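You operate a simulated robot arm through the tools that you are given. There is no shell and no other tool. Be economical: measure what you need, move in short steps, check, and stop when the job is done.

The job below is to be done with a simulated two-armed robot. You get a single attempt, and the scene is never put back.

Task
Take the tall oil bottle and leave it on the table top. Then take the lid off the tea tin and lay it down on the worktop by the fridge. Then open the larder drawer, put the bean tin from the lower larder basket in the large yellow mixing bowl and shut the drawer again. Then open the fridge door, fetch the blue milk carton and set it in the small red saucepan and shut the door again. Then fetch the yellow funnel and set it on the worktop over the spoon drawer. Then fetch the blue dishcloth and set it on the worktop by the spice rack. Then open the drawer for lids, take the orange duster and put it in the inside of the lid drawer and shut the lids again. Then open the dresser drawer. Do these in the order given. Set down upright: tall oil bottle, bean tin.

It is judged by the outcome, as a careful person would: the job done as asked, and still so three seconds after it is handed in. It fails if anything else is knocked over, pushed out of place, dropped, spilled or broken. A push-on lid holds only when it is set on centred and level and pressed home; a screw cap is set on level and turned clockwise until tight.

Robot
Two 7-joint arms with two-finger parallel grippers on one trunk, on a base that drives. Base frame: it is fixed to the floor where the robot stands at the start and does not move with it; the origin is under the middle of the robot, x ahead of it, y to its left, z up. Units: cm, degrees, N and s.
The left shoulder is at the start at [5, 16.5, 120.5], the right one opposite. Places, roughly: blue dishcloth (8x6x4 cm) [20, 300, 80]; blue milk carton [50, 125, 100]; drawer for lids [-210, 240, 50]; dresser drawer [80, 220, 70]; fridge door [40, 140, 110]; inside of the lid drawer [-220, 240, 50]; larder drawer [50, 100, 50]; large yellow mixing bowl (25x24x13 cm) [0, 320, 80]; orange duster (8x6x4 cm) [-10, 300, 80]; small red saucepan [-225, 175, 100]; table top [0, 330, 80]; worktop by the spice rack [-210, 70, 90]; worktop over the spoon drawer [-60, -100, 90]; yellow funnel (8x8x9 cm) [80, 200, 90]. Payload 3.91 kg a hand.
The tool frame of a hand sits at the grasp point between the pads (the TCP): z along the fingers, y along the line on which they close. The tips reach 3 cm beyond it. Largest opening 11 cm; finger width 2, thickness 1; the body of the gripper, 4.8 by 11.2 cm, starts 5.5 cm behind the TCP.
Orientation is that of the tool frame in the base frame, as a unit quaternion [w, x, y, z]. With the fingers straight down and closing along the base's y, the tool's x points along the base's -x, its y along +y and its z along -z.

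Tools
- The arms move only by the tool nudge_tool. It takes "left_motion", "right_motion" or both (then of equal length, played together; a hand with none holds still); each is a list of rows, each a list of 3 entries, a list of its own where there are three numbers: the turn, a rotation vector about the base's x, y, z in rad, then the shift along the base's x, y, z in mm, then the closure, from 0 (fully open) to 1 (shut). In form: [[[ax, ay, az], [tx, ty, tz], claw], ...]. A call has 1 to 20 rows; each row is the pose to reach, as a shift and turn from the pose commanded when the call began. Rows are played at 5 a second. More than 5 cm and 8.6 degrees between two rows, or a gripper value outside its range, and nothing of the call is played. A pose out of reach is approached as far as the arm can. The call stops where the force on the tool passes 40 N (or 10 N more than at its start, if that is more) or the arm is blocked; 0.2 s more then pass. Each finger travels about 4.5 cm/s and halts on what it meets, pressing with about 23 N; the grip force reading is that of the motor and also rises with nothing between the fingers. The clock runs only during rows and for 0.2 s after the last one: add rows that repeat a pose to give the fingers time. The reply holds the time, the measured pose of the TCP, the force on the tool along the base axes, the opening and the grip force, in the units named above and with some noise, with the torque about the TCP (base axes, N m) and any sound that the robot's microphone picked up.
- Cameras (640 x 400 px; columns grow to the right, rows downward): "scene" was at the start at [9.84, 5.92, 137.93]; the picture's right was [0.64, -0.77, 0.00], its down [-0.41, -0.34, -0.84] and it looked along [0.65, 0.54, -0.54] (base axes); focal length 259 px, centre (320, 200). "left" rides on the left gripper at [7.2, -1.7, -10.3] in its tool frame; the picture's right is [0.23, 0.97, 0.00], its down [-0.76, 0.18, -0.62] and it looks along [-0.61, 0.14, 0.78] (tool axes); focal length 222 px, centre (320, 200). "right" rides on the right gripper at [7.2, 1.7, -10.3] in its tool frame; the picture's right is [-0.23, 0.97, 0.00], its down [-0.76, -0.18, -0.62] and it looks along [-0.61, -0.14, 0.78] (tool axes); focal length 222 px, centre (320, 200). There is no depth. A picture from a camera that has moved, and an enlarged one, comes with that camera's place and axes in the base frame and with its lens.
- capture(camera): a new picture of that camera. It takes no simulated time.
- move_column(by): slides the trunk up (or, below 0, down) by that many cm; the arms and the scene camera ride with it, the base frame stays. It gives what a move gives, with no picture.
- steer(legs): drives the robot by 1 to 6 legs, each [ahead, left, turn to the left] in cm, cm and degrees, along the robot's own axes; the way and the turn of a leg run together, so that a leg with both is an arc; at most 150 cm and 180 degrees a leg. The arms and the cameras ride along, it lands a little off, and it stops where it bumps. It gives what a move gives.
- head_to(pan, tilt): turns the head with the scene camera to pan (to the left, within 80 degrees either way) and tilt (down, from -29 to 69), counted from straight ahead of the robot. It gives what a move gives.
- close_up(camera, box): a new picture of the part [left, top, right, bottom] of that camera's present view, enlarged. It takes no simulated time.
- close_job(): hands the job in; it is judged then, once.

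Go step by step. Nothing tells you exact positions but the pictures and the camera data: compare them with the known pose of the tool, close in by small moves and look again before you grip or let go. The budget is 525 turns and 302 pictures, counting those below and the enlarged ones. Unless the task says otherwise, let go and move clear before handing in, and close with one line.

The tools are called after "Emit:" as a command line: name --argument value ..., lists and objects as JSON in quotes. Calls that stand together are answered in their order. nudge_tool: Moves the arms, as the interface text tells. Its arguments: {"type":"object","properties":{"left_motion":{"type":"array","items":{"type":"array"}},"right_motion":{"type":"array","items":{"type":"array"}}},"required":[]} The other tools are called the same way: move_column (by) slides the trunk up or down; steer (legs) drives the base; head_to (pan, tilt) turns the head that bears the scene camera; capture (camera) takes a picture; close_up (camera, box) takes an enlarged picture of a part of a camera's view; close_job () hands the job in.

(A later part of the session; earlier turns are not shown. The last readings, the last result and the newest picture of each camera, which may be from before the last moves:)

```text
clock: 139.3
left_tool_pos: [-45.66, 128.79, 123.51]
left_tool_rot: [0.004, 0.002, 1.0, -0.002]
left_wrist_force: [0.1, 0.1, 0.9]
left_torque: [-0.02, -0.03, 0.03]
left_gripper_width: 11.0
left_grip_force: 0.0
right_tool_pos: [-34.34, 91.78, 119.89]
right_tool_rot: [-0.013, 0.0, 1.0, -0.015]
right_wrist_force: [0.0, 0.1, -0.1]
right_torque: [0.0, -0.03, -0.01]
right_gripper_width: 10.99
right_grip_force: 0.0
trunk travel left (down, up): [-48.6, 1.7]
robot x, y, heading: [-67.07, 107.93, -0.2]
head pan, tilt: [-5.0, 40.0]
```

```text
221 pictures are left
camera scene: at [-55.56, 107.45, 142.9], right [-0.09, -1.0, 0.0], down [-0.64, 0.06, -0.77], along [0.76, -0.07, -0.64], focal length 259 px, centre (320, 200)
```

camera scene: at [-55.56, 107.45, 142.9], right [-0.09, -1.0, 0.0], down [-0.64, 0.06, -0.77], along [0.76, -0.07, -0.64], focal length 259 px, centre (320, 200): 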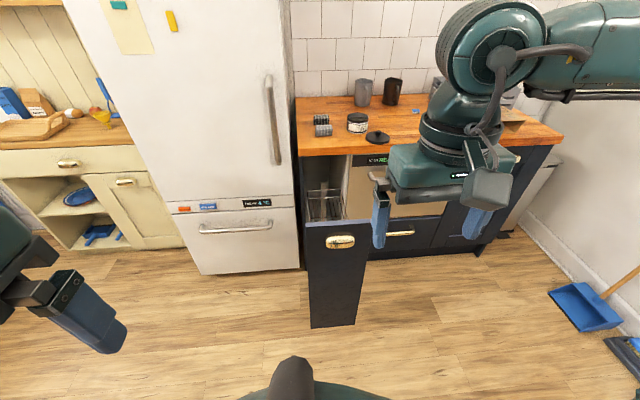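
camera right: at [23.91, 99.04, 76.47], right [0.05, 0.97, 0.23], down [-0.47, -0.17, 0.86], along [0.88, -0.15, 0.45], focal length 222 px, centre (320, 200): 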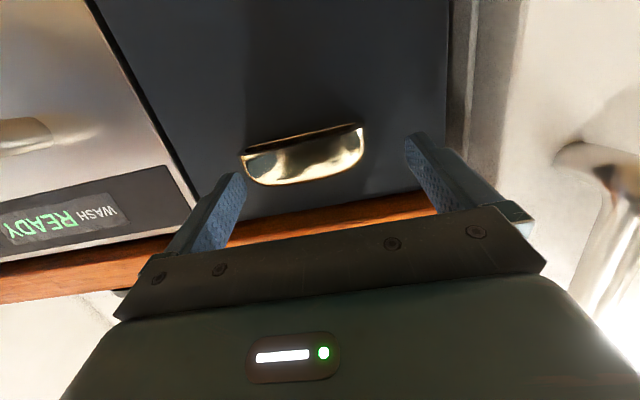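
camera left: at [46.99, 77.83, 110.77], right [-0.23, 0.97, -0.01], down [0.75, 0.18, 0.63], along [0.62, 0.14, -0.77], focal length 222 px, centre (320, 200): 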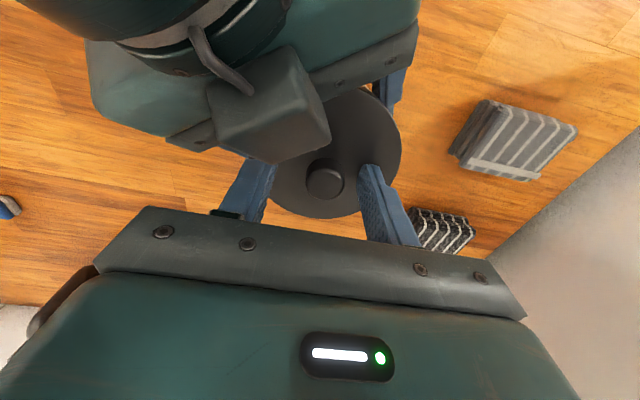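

I can see wire baskets inside the pulled-out larder, and the yellow funnel on the dresser to the left. I'll move to the left of the larder and look at it from the side.

Emit:
steer --legs '[[0, 45, 0], [25, 0, 0], [0, 0, -50]]'

Emit:
head_to --pan 0 --tilt 45

Emit:
capture --camera "scene"

```text
clock: 145.6
left_tool_pos: [-12.5, 149.9, 123.55]
left_tool_rot: [0.003, 0.418, 0.909, -0.005]
left_wrist_force: [0.6, -0.7, 0.3]
left_torque: [0.01, -0.01, 0.0]
left_gripper_width: 11.0
left_grip_force: 0.2
right_tool_pos: [-33.13, 117.18, 119.9]
right_tool_rot: [-0.019, 0.416, 0.909, -0.01]
right_wrist_force: [0.1, -0.3, 1.0]
right_torque: [0.04, 0.0, 0.04]
right_gripper_width: 11.03
right_grip_force: 0.0
trunk travel left (down, up): [-48.6, 1.7]
robot x, y, heading: [-42.51, 152.67, -49.4]
head pan, tilt: [-5.0, 40.0]
```

```text
clock: 146.3
left_tool_pos: [-12.47, 149.89, 123.49]
left_tool_rot: [0.003, 0.417, 0.909, -0.004]
left_wrist_force: [0.1, -0.4, 0.6]
left_torque: [0.01, 0.02, -0.03]
left_gripper_width: 11.0
left_grip_force: 0.1
right_tool_pos: [-33.12, 117.12, 119.87]
right_tool_rot: [-0.019, 0.416, 0.909, -0.01]
right_wrist_force: [0.2, 0.0, 0.4]
right_torque: [-0.01, 0.01, -0.02]
right_gripper_width: 11.0
right_grip_force: 0.0
trunk travel left (down, up): [-48.6, 1.7]
robot x, y, heading: [-42.42, 152.67, -49.4]
head pan, tilt: [0.0, 45.0]
```

```text
220 pictures are left
camera scene: at [-34.96, 144.35, 142.18], right [-0.76, -0.65, 0.0], down [-0.46, 0.54, -0.71], along [0.46, -0.54, -0.71], focal length 259 px, centre (320, 200)
```

scene: 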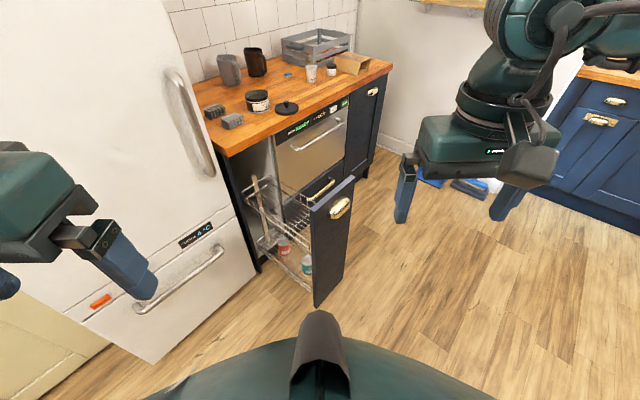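

Emit:
close_up --camera "scene" --box '[230, 160, 370, 310]'

```text
2.67 times, centred on (300, 235) of scene
camera zoom: at [-34.96, 144.35, 142.18], right [-0.76, -0.65, 0.0], down [-0.46, 0.54, -0.71], along [0.46, -0.54, -0.71], focal length 691 px, centre (373, 107)
```

zoom: 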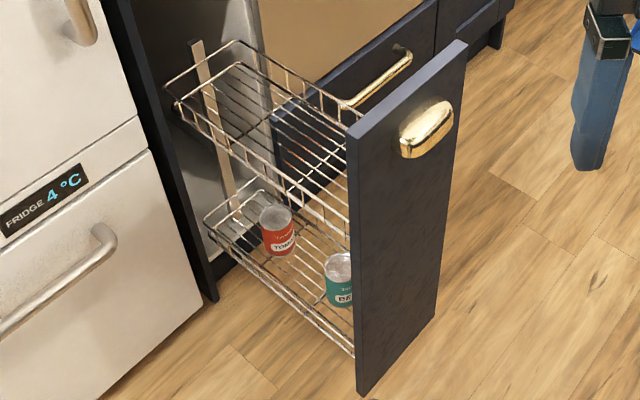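

The lower basket holds a red tomato tin and the teal bean tin, which is nearest the front panel. I'll face −y beside it for a side grasp with the left hand, and lower the trunk for a better look.

Emit:
steer --legs '[[0, 0, -41], [0, 32, 0]]'

Emit:
move_column --by -35

Emit:
head_to --pan 15 --tilt 45

Emit:
capture --camera "scene"

```text
clock: 150.5
left_tool_pos: [8.51, 130.2, 124.0]
left_tool_rot: [0.006, 0.713, 0.701, 0.0]
left_wrist_force: [0.0, 0.6, 0.5]
left_torque: [-0.01, 0.03, -0.03]
left_gripper_width: 11.0
left_grip_force: 0.1
right_tool_pos: [-28.61, 119.52, 119.6]
right_tool_rot: [-0.016, 0.712, 0.702, 0.003]
right_wrist_force: [-0.4, -1.0, -0.1]
right_torque: [-0.01, -0.02, -0.03]
right_gripper_width: 11.0
right_grip_force: 0.0
trunk travel left (down, up): [-48.6, 1.7]
robot x, y, heading: [-10.63, 151.71, -91.7]
head pan, tilt: [0.0, 45.0]
stopped in leg 2: the robot was blocked; the commanded pose is now the measured one
```

```text
clock: 153.9
left_tool_pos: [9.01, 130.26, 88.95]
left_tool_rot: [0.014, 0.713, 0.701, 0.008]
left_wrist_force: [-0.5, 0.6, -0.3]
left_torque: [0.0, 0.0, -0.01]
left_gripper_width: 10.98
left_grip_force: 0.1
right_tool_pos: [-28.16, 119.38, 84.61]
right_tool_rot: [-0.013, 0.713, 0.701, 0.005]
right_wrist_force: [0.6, 0.3, -0.9]
right_torque: [-0.01, 0.03, -0.03]
right_gripper_width: 11.02
right_grip_force: 0.1
trunk travel left (down, up): [-13.6, 36.7]
robot x, y, heading: [-10.42, 152.04, -91.1]
head pan, tilt: [0.0, 45.0]
```

```text
clock: 154.7
left_tool_pos: [8.94, 130.28, 88.95]
left_tool_rot: [0.014, 0.714, 0.7, 0.007]
left_wrist_force: [1.3, 0.3, -0.6]
left_torque: [-0.02, -0.03, 0.01]
left_gripper_width: 11.01
left_grip_force: 0.0
right_tool_pos: [-28.18, 119.47, 84.49]
right_tool_rot: [-0.013, 0.713, 0.701, 0.005]
right_wrist_force: [-0.2, 0.6, -1.0]
right_torque: [-0.04, 0.0, 0.02]
right_gripper_width: 11.02
right_grip_force: 0.1
trunk travel left (down, up): [-13.6, 36.7]
robot x, y, heading: [-10.3, 152.17, -91.1]
head pan, tilt: [15.0, 45.0]
```

```text
218 pictures are left
camera scene: at [-9.88, 141.42, 107.2], right [-0.97, -0.24, -0.02], down [-0.15, 0.69, -0.71], along [0.18, -0.69, -0.7], focal length 259 px, centre (320, 200)
```

scene: 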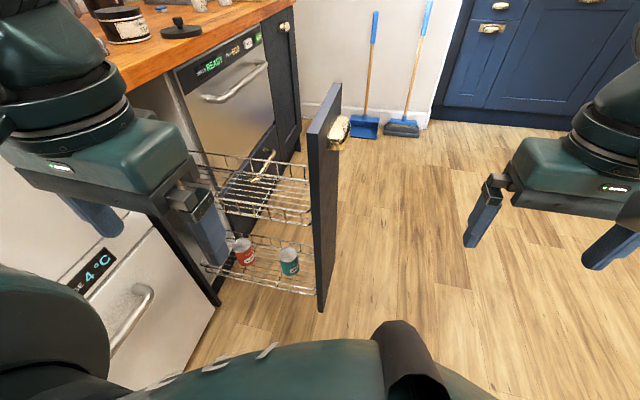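

The drive was blocked there, likely by the left arm near the fridge. I'll ease off 3 cm and enlarge the baskets.

Emit:
steer --legs '[[0, -4, 1]]'

Emit:
close_up --camera "scene" --box '[160, 110, 360, 330]'

Emit:
head_to --pan 60 --tilt 25

Emit:
capture --camera "scene"

```text
clock: 155.5
left_tool_pos: [6.6, 130.48, 88.51]
left_tool_rot: [-0.001, 0.707, 0.707, -0.005]
left_wrist_force: [-0.9, -0.3, -0.6]
left_torque: [-0.01, 0.0, -0.02]
left_gripper_width: 11.0
left_grip_force: 0.1
right_tool_pos: [-30.45, 119.17, 84.82]
right_tool_rot: [-0.02, 0.706, 0.708, -0.003]
right_wrist_force: [0.3, 0.5, -0.6]
right_torque: [0.0, -0.01, 0.02]
right_gripper_width: 10.98
right_grip_force: 0.1
trunk travel left (down, up): [-13.6, 36.7]
robot x, y, heading: [-13.93, 151.71, -90.1]
head pan, tilt: [15.0, 45.0]
```

```text
1.82 times, centred on (260, 220) of scene
camera zoom: at [-12.07, 141.41, 107.16], right [-0.97, -0.25, 0.0], down [-0.18, 0.68, -0.71], along [0.18, -0.68, -0.71], focal length 471 px, centre (429, 164)
```

zoom: 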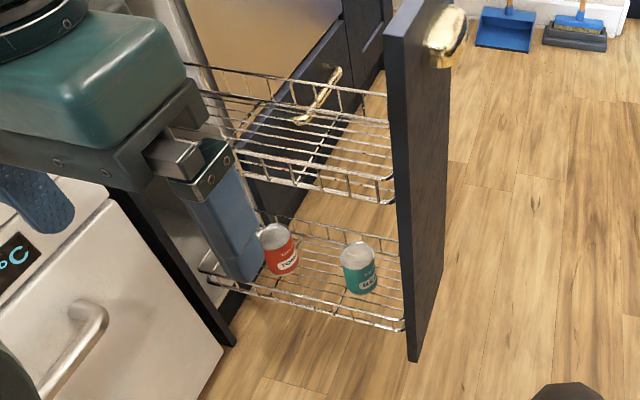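

```text
clock: 156.7
left_tool_pos: [6.55, 130.52, 88.56]
left_tool_rot: [-0.002, 0.707, 0.707, -0.007]
left_wrist_force: [-1.0, 0.6, 1.3]
left_torque: [0.01, 0.01, 0.02]
left_gripper_width: 10.99
left_grip_force: 0.0
right_tool_pos: [-30.4, 119.08, 84.86]
right_tool_rot: [-0.022, 0.707, 0.707, -0.003]
right_wrist_force: [-0.2, 0.6, 0.0]
right_torque: [0.03, 0.0, 0.0]
right_gripper_width: 11.02
right_grip_force: 0.0
trunk travel left (down, up): [-13.6, 36.7]
robot x, y, heading: [-14.16, 151.96, -90.3]
head pan, tilt: [60.0, 25.0]
```

```text
216 pictures are left
camera scene: at [-6.17, 144.63, 110.23], right [-0.5, -0.86, 0.0], down [-0.37, 0.21, -0.91], along [0.78, -0.46, -0.42], focal length 259 px, centre (320, 200)
```

scene: 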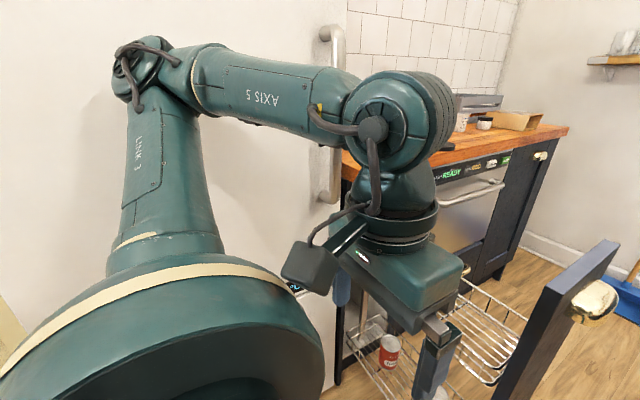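

I put the bean tin at about (13.5, 96.5), from z 24 to 34.7, with the upper basket's floor at z ~61. I'll lower the trunk and tilt the left hand to 45° so it can reach in under the upper basket.

Emit:
move_column --by -12

Emit:
nudge_tool --left_motion '[[[-0.131, 0, 0], [0, -5, -5], 0], [[-0.262, 0, 0], [0, -10, -10], 0], [[-0.393, 0, 0], [0, -15, -15], 0], [[-0.524, 0, 0], [0, -20, -20], 0], [[-0.654, 0, 0], [0, -25, -25], 0], [[-0.785, 0, 0], [0, -30, -30], 0], [[-0.785, 0, 0], [0, -30, -30], 0]]'

Emit:
head_to --pan 25 --tilt 40

Emit:
capture --camera "scene"

Emit:
capture --camera "left"

```text
clock: 158.2
left_tool_pos: [6.52, 130.57, 76.48]
left_tool_rot: [0.0, 0.707, 0.707, -0.006]
left_wrist_force: [0.4, -0.8, -0.9]
left_torque: [-0.01, -0.01, -0.01]
left_gripper_width: 10.97
left_grip_force: 0.0
right_tool_pos: [-30.31, 119.15, 72.86]
right_tool_rot: [-0.021, 0.705, 0.709, -0.002]
right_wrist_force: [-0.2, -0.1, -0.5]
right_torque: [0.04, 0.02, 0.01]
right_gripper_width: 10.99
right_grip_force: 0.1
trunk travel left (down, up): [-1.6, 48.7]
robot x, y, heading: [-14.64, 151.49, -90.4]
head pan, tilt: [60.0, 25.0]
```

```text
clock: 159.8
left_tool_pos: [2.88, 118.99, 83.07]
left_tool_rot: [0.27, 0.653, 0.652, -0.275]
left_wrist_force: [-0.4, 0.1, -0.1]
left_torque: [-0.04, -0.02, -0.01]
left_gripper_width: 10.97
left_grip_force: 0.0
left hand out of reach, approached as far as the arm can: row 1, 2, 3, 4, 5, 6, 7
right_tool_pos: [-30.37, 119.2, 72.89]
right_tool_rot: [-0.021, 0.706, 0.708, -0.002]
right_wrist_force: [0.1, 0.3, 0.6]
right_torque: [0.01, 0.0, -0.01]
right_gripper_width: 11.0
right_grip_force: 0.2
trunk travel left (down, up): [-1.6, 48.7]
robot x, y, heading: [-14.08, 152.09, -90.6]
head pan, tilt: [60.0, 25.0]
```

```text
clock: 160.8
left_tool_pos: [2.91, 119.03, 82.99]
left_tool_rot: [0.27, 0.653, 0.651, -0.275]
left_wrist_force: [0.9, 0.4, -0.5]
left_torque: [0.01, -0.01, 0.04]
left_gripper_width: 11.02
left_grip_force: 0.2
right_tool_pos: [-30.53, 119.31, 72.8]
right_tool_rot: [-0.021, 0.707, 0.707, -0.003]
right_wrist_force: [0.7, -0.4, -0.6]
right_torque: [0.0, -0.03, 0.01]
right_gripper_width: 11.0
right_grip_force: 0.1
trunk travel left (down, up): [-1.6, 48.7]
robot x, y, heading: [-14.11, 152.35, -90.3]
head pan, tilt: [25.0, 40.0]
```

```text
215 pictures are left
camera scene: at [-10.56, 141.55, 95.9], right [-0.91, -0.42, 0.0], down [-0.27, 0.58, -0.77], along [0.32, -0.7, -0.64], focal length 259 px, centre (320, 200)
```

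scene: 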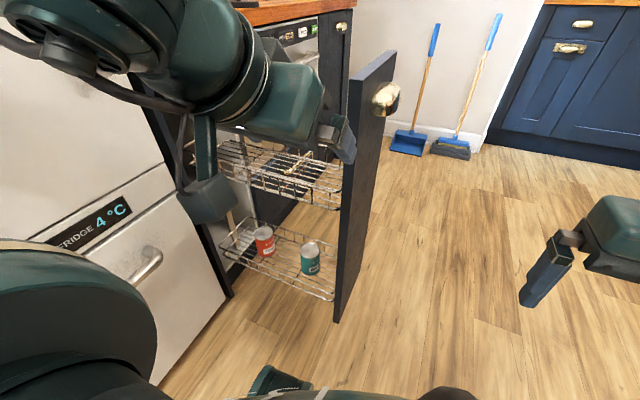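

```text
214 pictures are left
camera left: at [1.37, 131.4, 85.15], right [0.97, 0.15, -0.17], down [0.18, -0.09, 0.98], along [0.13, -0.98, -0.12], focal length 222 px, centre (320, 200)
```

left: 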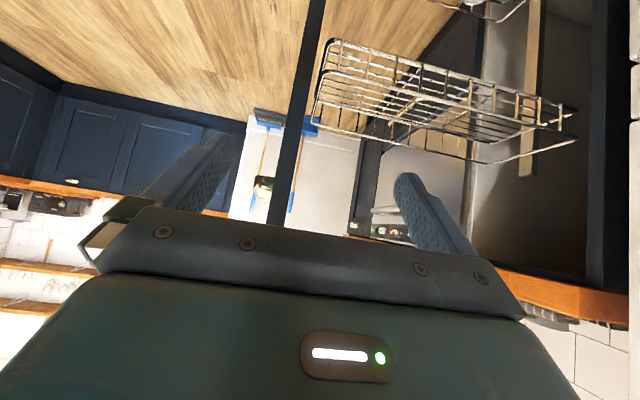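

Emit:
steer --legs '[[8, 0, 0]]'

Emit:
nudge_tool --left_motion '[[[0, 0, 0], [20, 40, 0], 0], [[0, 0, 0], [40, 60, -40], 0], [[0, 0, 0], [60, 70, -80], 0], [[0, 0, 0], [80, 70, -120], 0], [[0, 0, 0], [95, 70, -165], 0], [[0, 0, 0], [106, 60, -210], 0], [[0, 0, 0], [106, 50, -255], 0], [[0, 0, 0], [106, 40, -300], 0], [[0, 0, 0], [106, 30, -340], 0], [[0, 0, 0], [106, 30, -370], 0], [[0, 0, 0], [106, 30, -370], 0]]'

Emit:
capture --camera "scene"

Emit:
capture --camera "left"

```text
clock: 161.8
left_tool_pos: [3.07, 110.93, 82.99]
left_tool_rot: [0.271, 0.653, 0.651, -0.276]
left_wrist_force: [-0.2, 0.1, -0.2]
left_torque: [-0.01, -0.04, -0.02]
left_gripper_width: 11.01
left_grip_force: 0.0
right_tool_pos: [-30.28, 111.05, 72.93]
right_tool_rot: [-0.021, 0.705, 0.708, -0.003]
right_wrist_force: [0.5, -0.7, 1.0]
right_torque: [-0.03, 0.02, -0.01]
right_gripper_width: 11.02
right_grip_force: 0.0
trunk travel left (down, up): [-1.6, 48.7]
robot x, y, heading: [-14.21, 144.37, -90.3]
head pan, tilt: [25.0, 40.0]
```

```text
clock: 163.2
left_tool_pos: [18.12, 103.94, 67.42]
left_tool_rot: [0.355, 0.681, 0.584, -0.264]
left_wrist_force: [2.4, -15.1, 24.3]
left_torque: [-0.46, 1.34, 0.89]
left_gripper_width: 10.62
left_grip_force: 0.0
left hand out of reach, approached as far as the arm can: row 1, 2, 3, 4, 5, 6, 7
right_tool_pos: [-32.82, 111.14, 72.48]
right_tool_rot: [-0.014, 0.708, 0.706, 0.006]
right_wrist_force: [0.4, -0.4, 0.0]
right_torque: [0.0, 0.02, -0.02]
right_gripper_width: 11.0
right_grip_force: 0.1
trunk travel left (down, up): [-1.6, 48.7]
robot x, y, heading: [-15.54, 143.84, -90.2]
head pan, tilt: [25.0, 40.0]
stopped in row 7 (left hand): the force on the tool passed its limit (the readings are from after the stop); the commanded pose is now the measured one
```

```text
213 pictures are left
camera scene: at [-13.28, 133.68, 95.8], right [-0.91, -0.42, -0.02], down [-0.25, 0.58, -0.77], along [0.33, -0.7, -0.63], focal length 259 px, centre (320, 200)
```

scene: 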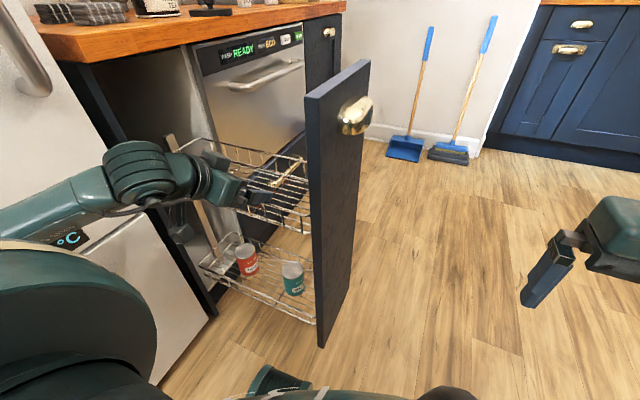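

```text
212 pictures are left
camera left: at [17.16, 116.64, 67.91], right [1.0, 0.07, 0.0], down [0.0, 0.02, 1.0], along [0.07, -1.0, 0.02], focal length 222 px, centre (320, 200)
```

left: 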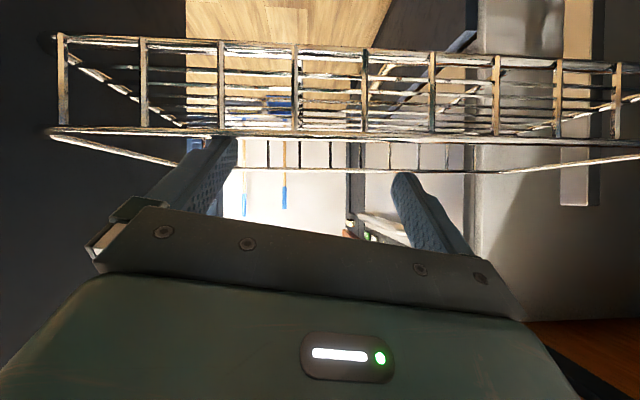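

The hand touched the upper basket's rail, because the arm can't fold in that close. I'll lift off it and back the base away.

Emit:
nudge_tool --left_motion '[[[0, 0, 0], [-5, 5, 20], 0], [[0, 0, 0], [-10, 5, 50], 0], [[0, 0, 0], [-15, 5, 90], 0], [[0, 0, 0], [-15, 5, 90], 0]]'

Emit:
capture --camera "left"

```text
clock: 164.0
left_tool_pos: [16.74, 105.22, 73.03]
left_tool_rot: [0.295, 0.648, 0.628, -0.314]
left_wrist_force: [0.5, 0.2, 0.6]
left_torque: [-0.01, -0.02, 0.0]
left_gripper_width: 10.99
left_grip_force: 0.0
left hand out of reach, approached as far as the arm can: row 1, 2
right_tool_pos: [-32.68, 111.23, 72.91]
right_tool_rot: [-0.017, 0.705, 0.709, 0.002]
right_wrist_force: [0.1, 0.4, -0.2]
right_torque: [0.02, 0.0, 0.0]
right_gripper_width: 10.99
right_grip_force: 0.0
trunk travel left (down, up): [-1.6, 48.7]
robot x, y, heading: [-16.0, 144.22, -89.9]
head pan, tilt: [25.0, 40.0]
stopped in row 3 (left hand): the arm was blocked; the commanded pose is now the measured one
```

```text
211 pictures are left
camera left: at [15.6, 117.87, 73.92], right [0.98, 0.11, -0.19], down [0.19, 0.0, 0.98], along [0.11, -0.99, -0.02], focal length 222 px, centre (320, 200)
```

left: 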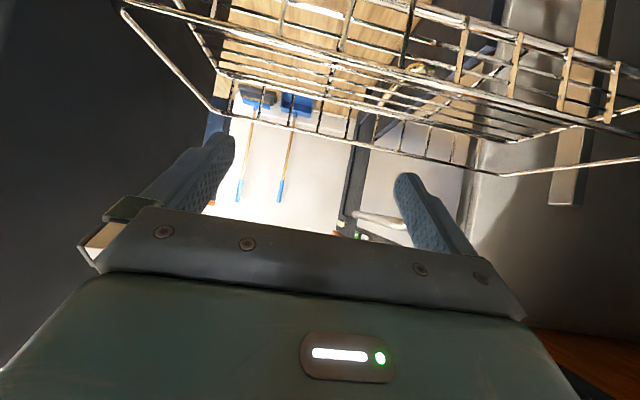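

Emit:
steer --legs '[[-6, -4, 0], [-10, -4, 0]]'

Emit:
head_to --pan 60 --tilt 35

Emit:
capture --camera "scene"

```text
clock: 165.8
left_tool_pos: [9.27, 120.96, 72.39]
left_tool_rot: [0.291, 0.647, 0.629, -0.317]
left_wrist_force: [0.0, -0.1, -0.9]
left_torque: [-0.07, 0.01, -0.01]
left_gripper_width: 11.02
left_grip_force: 0.0
right_tool_pos: [-40.17, 127.08, 72.84]
right_tool_rot: [-0.022, 0.706, 0.708, -0.001]
right_wrist_force: [-0.1, 0.0, 0.9]
right_torque: [0.0, -0.03, 0.0]
right_gripper_width: 11.01
right_grip_force: 0.0
trunk travel left (down, up): [-1.6, 48.7]
robot x, y, heading: [-23.74, 159.85, -89.9]
head pan, tilt: [25.0, 40.0]
```

```text
clock: 166.9
left_tool_pos: [9.23, 120.79, 72.22]
left_tool_rot: [0.291, 0.648, 0.629, -0.317]
left_wrist_force: [0.0, -1.1, 0.5]
left_torque: [-0.01, 0.02, 0.01]
left_gripper_width: 11.05
left_grip_force: 0.0
right_tool_pos: [-40.16, 126.92, 72.89]
right_tool_rot: [-0.023, 0.705, 0.709, -0.002]
right_wrist_force: [0.2, 0.5, -0.8]
right_torque: [0.0, 0.02, 0.0]
right_gripper_width: 11.01
right_grip_force: 0.0
trunk travel left (down, up): [-1.6, 48.7]
robot x, y, heading: [-23.97, 159.85, -90.0]
head pan, tilt: [60.0, 35.0]
```

```text
210 pictures are left
camera scene: at [-16.37, 152.82, 96.65], right [-0.5, -0.87, 0.0], down [-0.5, 0.29, -0.82], along [0.71, -0.41, -0.57], focal length 259 px, centre (320, 200)
```

scene: 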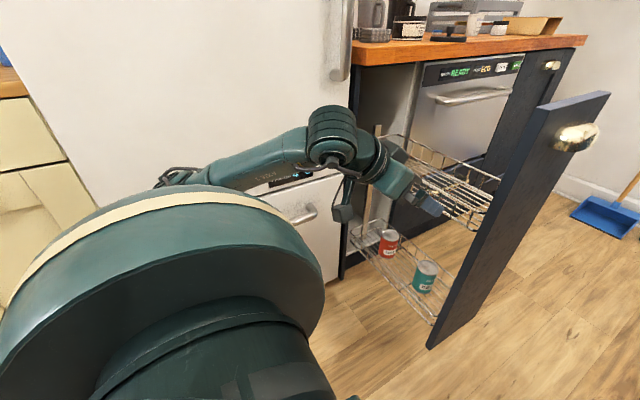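

The arm gets cramped near the fridge, so I'll re-stage further back at heading −65°. I'll preset the hand pose there and then drive in under the upper basket.

Emit:
steer --legs '[[-6.7, -13, 0], [0, 0, 25]]'

```text
clock: 169.5
left_tool_pos: [9.76, 145.92, 72.34]
left_tool_rot: [0.355, 0.491, 0.757, -0.245]
left_wrist_force: [0.0, 0.2, -1.4]
left_torque: [0.0, 0.0, -0.02]
left_gripper_width: 10.96
left_grip_force: 0.1
right_tool_pos: [-37.3, 129.71, 72.83]
right_tool_rot: [-0.022, 0.529, 0.849, -0.006]
right_wrist_force: [-0.1, 0.7, 0.6]
right_torque: [-0.01, -0.01, 0.02]
right_gripper_width: 11.0
right_grip_force: 0.0
trunk travel left (down, up): [-1.6, 48.7]
robot x, y, heading: [-37.33, 166.61, -63.9]
head pan, tilt: [60.0, 35.0]
```

Emit:
nudge_tool --left_motion '[[[0.03, 0.006, 0.007], [-6, -26, -32], 0], [[0.06, 0.012, 0.014], [-13, -52, -65], 0], [[0.104, 0.02, 0.024], [-19, -78, -98], 0], [[0.104, 0.02, 0.024], [-26, -104, -130], 0], [[0.104, 0.02, 0.024], [-33, -130, -163], 0], [[0.104, 0.02, 0.024], [-40, -157, -196], 0], [[0.104, 0.02, 0.024], [-47, -184, -229], 0], [[0.104, 0.02, 0.024], [-54, -212, -264], 0], [[0.104, 0.02, 0.024], [-61, -240, -299], 0], [[0.104, 0.02, 0.024], [-67, -267, -333], 0], [[0.104, 0.02, 0.024], [-67, -267, -333], 0]]'

Emit:
head_to --pan 10 --tilt 40

Emit:
capture --camera "scene"

Emit:
capture --camera "left"

```text
clock: 171.9
left_tool_pos: [3.03, 119.34, 38.98]
left_tool_rot: [0.324, 0.496, 0.779, -0.205]
left_wrist_force: [0.3, -0.3, -0.1]
left_torque: [0.0, 0.02, -0.02]
left_gripper_width: 11.02
left_grip_force: 0.0
right_tool_pos: [-37.33, 129.85, 72.79]
right_tool_rot: [-0.021, 0.529, 0.848, -0.006]
right_wrist_force: [-1.0, 0.8, 0.2]
right_torque: [0.03, -0.01, 0.01]
right_gripper_width: 11.02
right_grip_force: 0.1
trunk travel left (down, up): [-1.6, 48.7]
robot x, y, heading: [-37.38, 166.5, -63.8]
head pan, tilt: [60.0, 35.0]
```

```text
clock: 173.1
left_tool_pos: [2.89, 119.28, 39.11]
left_tool_rot: [0.323, 0.497, 0.779, -0.204]
left_wrist_force: [0.1, 0.6, -0.1]
left_torque: [0.02, -0.02, 0.01]
left_gripper_width: 11.0
left_grip_force: 0.0
right_tool_pos: [-37.31, 129.82, 72.81]
right_tool_rot: [-0.022, 0.528, 0.849, -0.006]
right_wrist_force: [0.1, 0.7, 1.2]
right_torque: [0.01, -0.04, 0.04]
right_gripper_width: 11.0
right_grip_force: 0.1
trunk travel left (down, up): [-1.6, 48.7]
robot x, y, heading: [-36.93, 166.34, -63.9]
head pan, tilt: [10.0, 40.0]
```

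```text
209 pictures are left
camera scene: at [-30.84, 157.17, 95.9], right [-0.81, -0.59, 0.0], down [-0.38, 0.52, -0.77], along [0.45, -0.62, -0.64], focal length 259 px, centre (320, 200)
```

scene: 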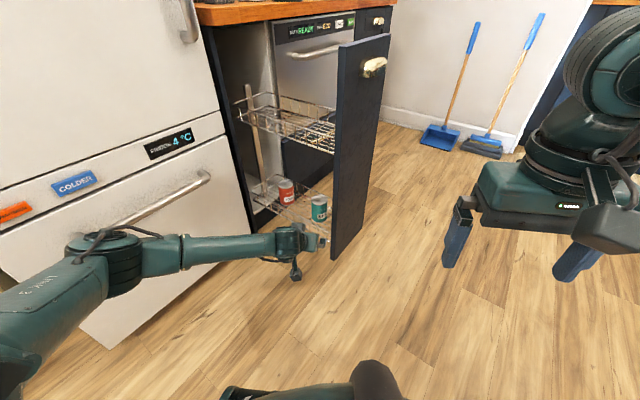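

```text
208 pictures are left
camera left: at [-3.89, 129.7, 41.25], right [0.81, 0.56, -0.16], down [0.2, -0.02, 0.98], along [0.54, -0.83, -0.12], focal length 222 px, centre (320, 200)
```

left: 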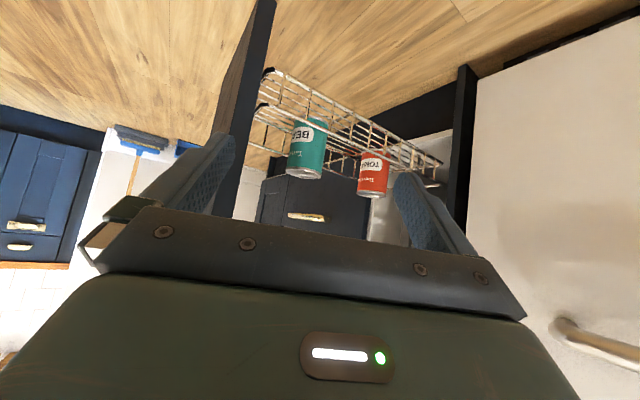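

The hand pose is right, and the bean tin is at about (14, 96.5), with its top at z ~34 and the near rail at z ~28. I'll drive in steps.

Emit:
steer --legs '[[15, 0, 0]]'

Emit:
capture --camera "left"

Emit:
capture --camera "scene"

```text
clock: 174.3
left_tool_pos: [7.15, 110.04, 38.86]
left_tool_rot: [0.319, 0.502, 0.777, -0.205]
left_wrist_force: [0.4, 10.6, 6.4]
left_torque: [-0.29, 0.36, -0.59]
left_gripper_width: 10.74
left_grip_force: 0.1
right_tool_pos: [-32.62, 120.34, 72.83]
right_tool_rot: [-0.021, 0.529, 0.848, -0.006]
right_wrist_force: [0.3, 0.0, 0.0]
right_torque: [0.0, 0.0, 0.01]
right_gripper_width: 10.98
right_grip_force: 0.1
trunk travel left (down, up): [-1.6, 48.7]
robot x, y, heading: [-32.52, 157.12, -63.8]
head pan, tilt: [10.0, 40.0]
stopped in leg 1: the force on the tool passed its limit (the readings are from after the stop); the commanded pose is now the measured one
```

```text
207 pictures are left
camera left: at [0.5, 120.68, 41.16], right [0.82, 0.55, -0.16], down [0.2, -0.02, 0.98], along [0.53, -0.84, -0.13], focal length 222 px, centre (320, 200)
```

left: 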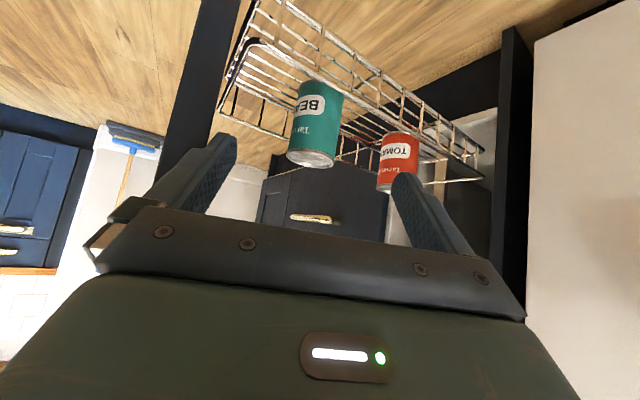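

```text
206 pictures are left
camera scene: at [-26.16, 147.78, 95.89], right [-0.81, -0.59, 0.0], down [-0.38, 0.52, -0.77], along [0.45, -0.62, -0.64], focal length 259 px, centre (320, 200)
```

scene: 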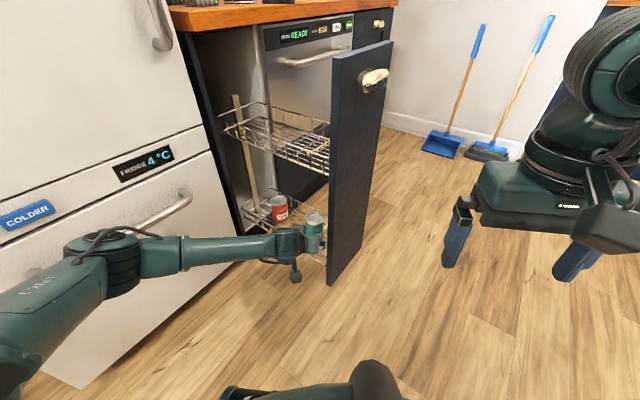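

The outer finger touched the panel's edge. I'll back off, shift sideways so the hand lines up with the tin, and then go straight in.

Emit:
steer --legs '[[-1.8, 0.9, 0], [3.0, 6.2, 0]]'

Emit:
capture --camera "left"

```text
clock: 175.7
left_tool_pos: [14.27, 112.25, 38.95]
left_tool_rot: [0.318, 0.503, 0.777, -0.206]
left_wrist_force: [-0.1, 0.8, 0.0]
left_torque: [-0.01, -0.01, 0.0]
left_gripper_width: 11.03
left_grip_force: 0.1
right_tool_pos: [-25.46, 122.33, 72.81]
right_tool_rot: [-0.021, 0.528, 0.849, -0.005]
right_wrist_force: [0.1, -0.2, -0.3]
right_torque: [0.01, 0.01, 0.01]
right_gripper_width: 11.0
right_grip_force: 0.2
trunk travel left (down, up): [-1.6, 48.7]
robot x, y, heading: [-25.63, 158.96, -63.6]
head pan, tilt: [10.0, 40.0]
```

```text
205 pictures are left
camera left: at [7.53, 122.69, 41.16], right [0.82, 0.55, -0.16], down [0.2, -0.02, 0.98], along [0.53, -0.84, -0.13], focal length 222 px, centre (320, 200)
```

left: 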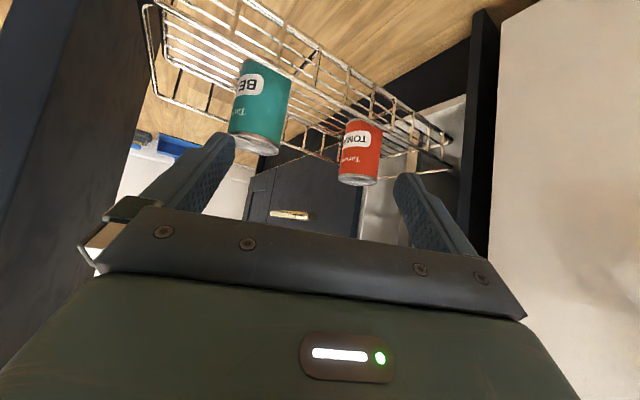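

Triangulating from the hand camera gives the bean tin at about (14.4, 95.3), top z 32.5. I'm driving straight in at this height, above the tin top.

Emit:
steer --legs '[[15.2, -7.4, 0]]'

Emit:
capture --camera "left"

Emit:
capture --camera "scene"

```text
clock: 177.2
left_tool_pos: [14.1, 95.65, 38.89]
left_tool_rot: [0.319, 0.501, 0.778, -0.204]
left_wrist_force: [0.1, -0.1, 0.9]
left_torque: [-0.01, 0.02, 0.0]
left_gripper_width: 11.02
left_grip_force: 0.1
right_tool_pos: [-25.55, 105.71, 72.78]
right_tool_rot: [-0.021, 0.528, 0.849, -0.007]
right_wrist_force: [0.4, -0.1, 0.3]
right_torque: [0.0, 0.02, 0.03]
right_gripper_width: 11.0
right_grip_force: 0.1
trunk travel left (down, up): [-1.6, 48.7]
robot x, y, heading: [-25.54, 142.67, -63.7]
head pan, tilt: [10.0, 40.0]
```

```text
204 pictures are left
camera left: at [7.52, 106.15, 41.16], right [0.82, 0.55, -0.16], down [0.2, -0.02, 0.98], along [0.53, -0.84, -0.13], focal length 222 px, centre (320, 200)
```

left: 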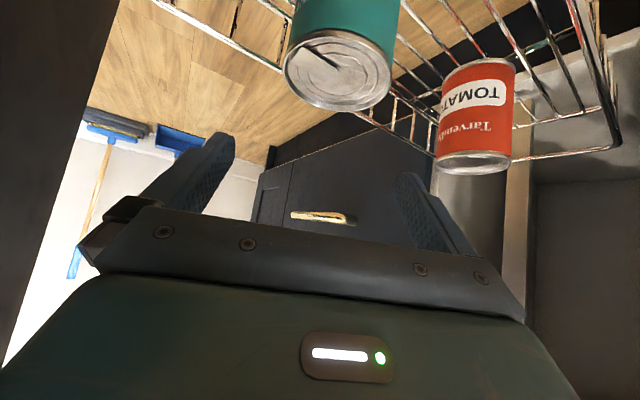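

```text
203 pictures are left
camera scene: at [-19.11, 133.2, 95.9], right [-0.81, -0.59, 0.0], down [-0.38, 0.52, -0.77], along [0.45, -0.62, -0.64], focal length 259 px, centre (320, 200)
```

scene: 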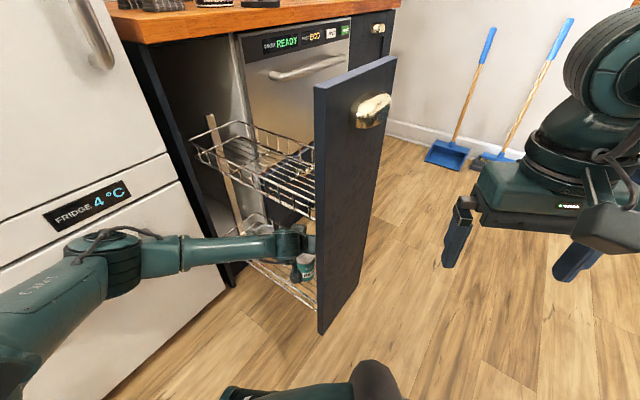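

The open hand sits right over the tin. I'll go straight down around it and check before closing.

Emit:
nudge_tool --left_motion '[[[0, 0, 0], [0, 0, -30], 0], [[0, 0, 0], [0, 0, -60], 0], [[0, 0, 0], [0, 0, -82], 0], [[0, 0, 0], [0, 0, -94], 0], [[0, 0, 0], [0, 0, -94], 0]]'

Emit:
capture --camera "left"

Emit:
close_up --camera "scene" --box '[220, 200, 360, 330]'

```text
clock: 178.4
left_tool_pos: [14.2, 95.51, 29.54]
left_tool_rot: [0.318, 0.502, 0.778, -0.203]
left_wrist_force: [-0.2, -0.9, 0.7]
left_torque: [0.03, 0.0, 0.0]
left_gripper_width: 11.01
left_grip_force: 0.1
right_tool_pos: [-25.56, 105.69, 72.84]
right_tool_rot: [-0.022, 0.529, 0.848, -0.006]
right_wrist_force: [-0.1, -0.3, -0.1]
right_torque: [-0.04, -0.03, 0.04]
right_gripper_width: 10.98
right_grip_force: 0.1
trunk travel left (down, up): [-1.6, 48.7]
robot x, y, heading: [-25.34, 142.56, -63.7]
head pan, tilt: [10.0, 40.0]
```

```text
202 pictures are left
camera left: at [7.47, 106.05, 31.8], right [0.82, 0.55, -0.16], down [0.2, -0.03, 0.98], along [0.53, -0.84, -0.13], focal length 222 px, centre (320, 200)
```

left: 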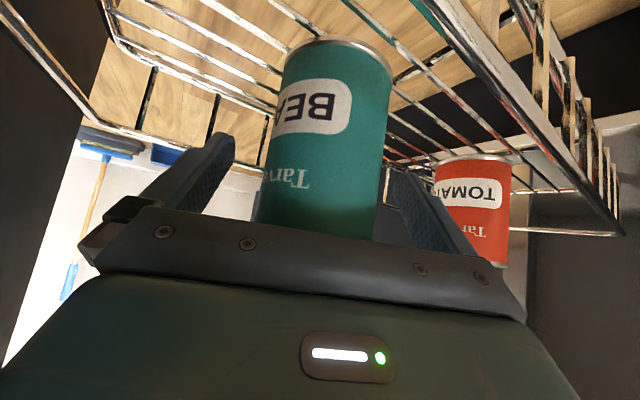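

```text
3.08 times, centred on (290, 265) of scene
camera zoom: at [-19.11, 133.2, 95.9], right [-0.81, -0.59, 0.0], down [-0.38, 0.52, -0.77], along [0.45, -0.62, -0.64], focal length 797 px, centre (412, 0)
```

zoom: 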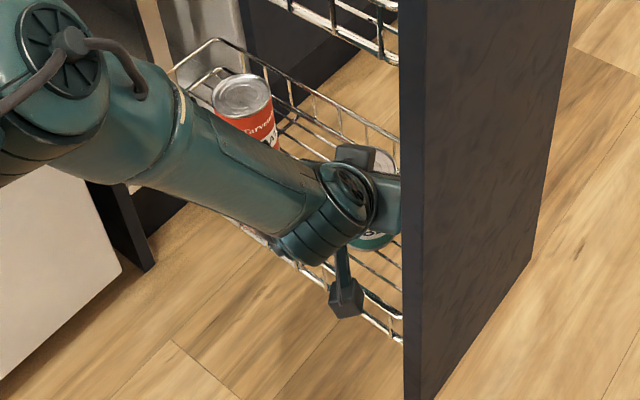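

The tin is between the fingers. I'll close on it, then lift.

Emit:
nudge_tool --left_motion '[[[0, 0, 0], [0, 0, 0], 0.2], [[0, 0, 0], [0, 0, 0], 0.35], [[0, 0, 0], [0, 0, 0], 0.6], [[0, 0, 0], [0, 0, 0], 1], [[0, 0, 0], [0, 0, 0], 1], [[0, 0, 0], [0, 0, 0], 1], [[0, 0, 0], [0, 0, 10], 1], [[0, 0, 0], [0, 0, 30], 1], [[0, 0, 0], [0, 0, 30], 1]]'

Emit:
capture --camera "left"

```text
clock: 180.4
left_tool_pos: [14.1, 95.66, 32.35]
left_tool_rot: [0.318, 0.503, 0.777, -0.205]
left_wrist_force: [-0.5, 0.5, -2.5]
left_torque: [0.01, -0.02, 0.02]
left_gripper_width: 6.15
left_grip_force: 22.5
right_tool_pos: [-25.55, 105.75, 72.77]
right_tool_rot: [-0.021, 0.528, 0.849, -0.006]
right_wrist_force: [0.6, 0.2, 0.9]
right_torque: [0.02, 0.01, -0.01]
right_gripper_width: 11.01
right_grip_force: 0.1
trunk travel left (down, up): [-1.6, 48.7]
robot x, y, heading: [-25.42, 142.37, -63.8]
head pan, tilt: [10.0, 40.0]
```

```text
200 pictures are left
camera left: at [7.49, 106.14, 34.71], right [0.82, 0.55, -0.16], down [0.2, -0.02, 0.98], along [0.53, -0.84, -0.13], focal length 222 px, centre (320, 200)
```

left: 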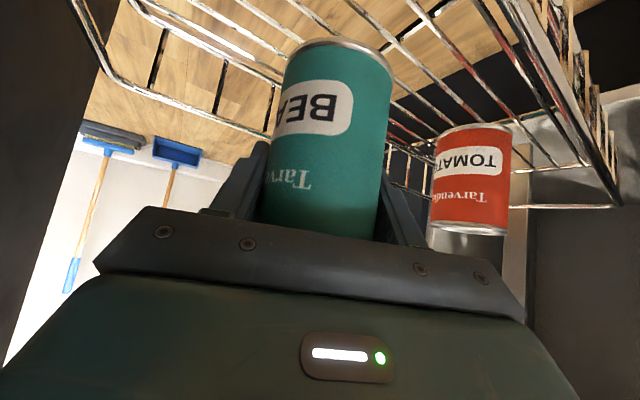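

It's held at 6.15 cm. I'll lift above the rail and drive back out the way I came.

Emit:
nudge_tool --left_motion '[[[0, 0, 0], [0, 0, 30], 1], [[0, 0, 0], [0, 0, 65], 1], [[0, 0, 0], [0, 0, 65], 1]]'

Emit:
steer --legs '[[-18, 8.6, 0], [-15, 0, 0]]'

Emit:
capture --camera "scene"

```text
clock: 181.2
left_tool_pos: [13.98, 95.65, 38.62]
left_tool_rot: [0.319, 0.502, 0.777, -0.205]
left_wrist_force: [0.0, -0.7, -1.8]
left_torque: [0.05, -0.02, 0.03]
left_gripper_width: 6.13
left_grip_force: 23.1
right_tool_pos: [-25.61, 105.8, 72.88]
right_tool_rot: [-0.021, 0.528, 0.849, -0.006]
right_wrist_force: [0.2, -0.1, 0.1]
right_torque: [-0.01, 0.02, 0.04]
right_gripper_width: 11.01
right_grip_force: 0.0
trunk travel left (down, up): [-1.6, 48.7]
robot x, y, heading: [-25.39, 142.15, -64.0]
head pan, tilt: [10.0, 40.0]
```

```text
clock: 183.7
left_tool_pos: [7.12, 128.97, 38.73]
left_tool_rot: [0.318, 0.503, 0.777, -0.206]
left_wrist_force: [0.4, 0.6, -3.8]
left_torque: [0.01, -0.02, 0.02]
left_gripper_width: 6.13
left_grip_force: 22.9
right_tool_pos: [-32.51, 139.13, 72.7]
right_tool_rot: [-0.022, 0.528, 0.849, -0.006]
right_wrist_force: [0.2, 0.5, -0.3]
right_torque: [0.02, 0.05, 0.0]
right_gripper_width: 11.0
right_grip_force: 0.1
trunk travel left (down, up): [-1.6, 48.7]
robot x, y, heading: [-32.54, 176.1, -64.0]
head pan, tilt: [10.0, 40.0]
```

```text
199 pictures are left
camera scene: at [-26.01, 166.47, 95.89], right [-0.81, -0.59, 0.0], down [-0.38, 0.52, -0.77], along [0.45, -0.62, -0.64], focal length 259 px, centre (320, 200)
```

scene: 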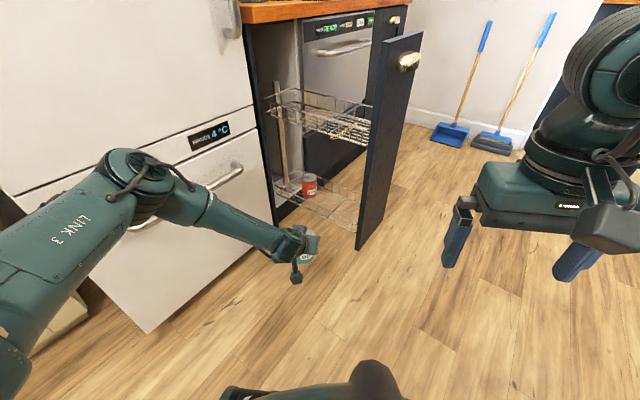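

The bean tin is out and held. I'll raise the trunk, back away and turn towards the table. I plan to set the tin down between the two cloths and regrip it from above for the bowl.

Emit:
move_column --by 46

Emit:
steer --legs '[[-30, 0, 0], [0, 0, 154]]'

Emit:
head_to --pan -30 --tilt 25

Emit:
capture --camera "scene"

```text
refused: 46 is not a number from -40 to 40
```

```text
clock: 192.1
left_tool_pos: [-59.64, 261.92, 38.7]
left_tool_rot: [0.273, -0.639, 0.67, 0.262]
left_wrist_force: [-0.5, -0.9, -3.4]
left_torque: [0.03, 0.0, 0.02]
left_gripper_width: 6.11
left_grip_force: 23.3
right_tool_pos: [-28.87, 235.08, 72.8]
right_tool_rot: [0.0, -0.702, 0.712, -0.023]
right_wrist_force: [-0.2, -0.5, 0.5]
right_torque: [0.01, 0.01, -0.04]
right_gripper_width: 10.99
right_grip_force: 0.0
trunk travel left (down, up): [-1.6, 48.7]
robot x, y, heading: [-45.5, 202.8, 89.2]
head pan, tilt: [10.0, 40.0]
```

```text
clock: 193.1
left_tool_pos: [-59.46, 262.12, 38.8]
left_tool_rot: [0.274, -0.639, 0.67, 0.262]
left_wrist_force: [0.0, 0.3, -3.7]
left_torque: [0.04, 0.0, 0.0]
left_gripper_width: 6.14
left_grip_force: 23.0
right_tool_pos: [-28.87, 235.13, 72.81]
right_tool_rot: [0.0, -0.702, 0.712, -0.023]
right_wrist_force: [-0.4, 0.1, 0.5]
right_torque: [0.03, -0.01, -0.03]
right_gripper_width: 11.03
right_grip_force: 0.0
trunk travel left (down, up): [-1.6, 48.7]
robot x, y, heading: [-45.56, 202.29, 89.3]
head pan, tilt: [-30.0, 25.0]
```

```text
198 pictures are left
camera scene: at [-40.76, 213.51, 98.23], right [0.86, -0.51, 0.0], down [-0.22, -0.36, -0.91], along [0.46, 0.78, -0.42], focal length 259 px, centre (320, 200)
```

scene: 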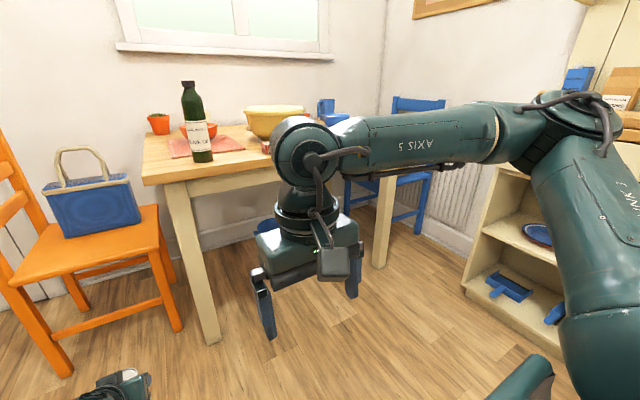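

Emit:
move_column --by 40

Emit:
move_column --by 8

Emit:
head_to --pan -50 --tilt 25

Emit:
capture --camera "scene"

```text
clock: 197.0
left_tool_pos: [-59.59, 262.1, 78.81]
left_tool_rot: [0.274, -0.639, 0.67, 0.261]
left_wrist_force: [0.7, 0.3, -3.0]
left_torque: [0.06, 0.01, -0.01]
left_gripper_width: 6.1
left_grip_force: 23.0
right_tool_pos: [-28.95, 235.17, 112.79]
right_tool_rot: [0.0, -0.702, 0.712, -0.022]
right_wrist_force: [-1.1, -0.2, -0.4]
right_torque: [-0.02, 0.01, -0.02]
right_gripper_width: 11.03
right_grip_force: 0.2
trunk travel left (down, up): [-41.6, 8.7]
robot x, y, heading: [-45.7, 202.62, 89.4]
head pan, tilt: [-30.0, 25.0]
```

```text
clock: 198.1
left_tool_pos: [-59.46, 262.11, 86.74]
left_tool_rot: [0.273, -0.64, 0.669, 0.262]
left_wrist_force: [-0.3, 0.0, -3.7]
left_torque: [0.03, 0.0, 0.03]
left_gripper_width: 6.14
left_grip_force: 23.1
right_tool_pos: [-28.92, 235.12, 120.73]
right_tool_rot: [0.001, -0.703, 0.711, -0.024]
right_wrist_force: [0.6, 0.0, 1.5]
right_torque: [0.0, 0.01, -0.01]
right_gripper_width: 11.01
right_grip_force: 0.0
trunk travel left (down, up): [-49.6, 0.7]
robot x, y, heading: [-45.81, 202.4, 89.2]
head pan, tilt: [-30.0, 25.0]
```

```text
clock: 199.0
left_tool_pos: [-59.54, 262.09, 86.73]
left_tool_rot: [0.273, -0.639, 0.67, 0.262]
left_wrist_force: [0.3, 0.1, -3.0]
left_torque: [0.04, -0.01, -0.01]
left_gripper_width: 6.12
left_grip_force: 22.5
right_tool_pos: [-28.91, 235.12, 120.69]
right_tool_rot: [0.001, -0.703, 0.711, -0.023]
right_wrist_force: [-0.3, 0.4, -0.6]
right_torque: [0.04, -0.04, -0.03]
right_gripper_width: 10.99
right_grip_force: 0.1
trunk travel left (down, up): [-49.6, 0.7]
robot x, y, heading: [-45.43, 202.24, 89.4]
head pan, tilt: [-50.0, 25.0]
```

```text
197 pictures are left
camera scene: at [-38.34, 211.45, 146.23], right [0.63, -0.77, 0.0], down [-0.33, -0.27, -0.91], along [0.7, 0.57, -0.42], focal length 259 px, centre (320, 200)
```

scene: 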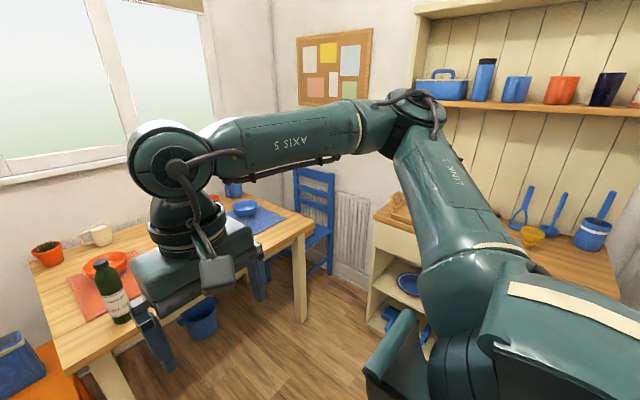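

Emit:
steer --legs '[[0, -64, 0.8], [27, 0, 0]]'

Emit:
head_to --pan 5 --tilt 45

Emit:
capture --camera "scene"

```text
clock: 204.1
left_tool_pos: [5.09, 289.01, 86.75]
left_tool_rot: [0.271, -0.644, 0.665, 0.264]
left_wrist_force: [0.3, 0.7, -4.5]
left_torque: [0.01, -0.03, 0.0]
left_gripper_width: 6.11
left_grip_force: 23.1
right_tool_pos: [36.16, 262.5, 120.7]
right_tool_rot: [0.001, -0.706, 0.707, -0.024]
right_wrist_force: [0.3, 0.1, 0.1]
right_torque: [-0.02, -0.02, -0.02]
right_gripper_width: 11.0
right_grip_force: 0.1
trunk travel left (down, up): [-49.6, 0.7]
robot x, y, heading: [19.8, 229.31, 90.3]
head pan, tilt: [-50.0, 25.0]
```

```text
clock: 205.4
left_tool_pos: [5.2, 288.89, 86.65]
left_tool_rot: [0.271, -0.644, 0.665, 0.264]
left_wrist_force: [-0.6, 0.4, -3.2]
left_torque: [-0.03, -0.01, -0.01]
left_gripper_width: 6.13
left_grip_force: 22.9
right_tool_pos: [36.07, 262.26, 120.79]
right_tool_rot: [0.001, -0.706, 0.707, -0.022]
right_wrist_force: [0.6, -0.1, -0.3]
right_torque: [-0.01, 0.03, -0.02]
right_gripper_width: 10.98
right_grip_force: 0.0
trunk travel left (down, up): [-49.6, 0.7]
robot x, y, heading: [19.74, 229.58, 90.1]
head pan, tilt: [5.0, 45.0]
```

```text
196 pictures are left
camera scene: at [19.19, 240.75, 143.17], right [1.0, 0.09, 0.0], down [0.06, -0.7, -0.71], along [-0.06, 0.7, -0.71], focal length 259 px, centre (320, 200)
```

scene: 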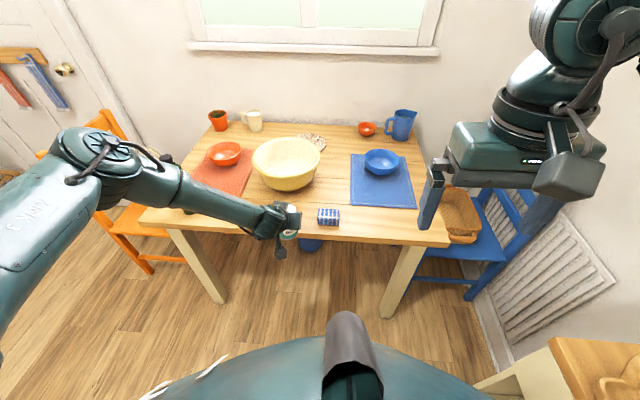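

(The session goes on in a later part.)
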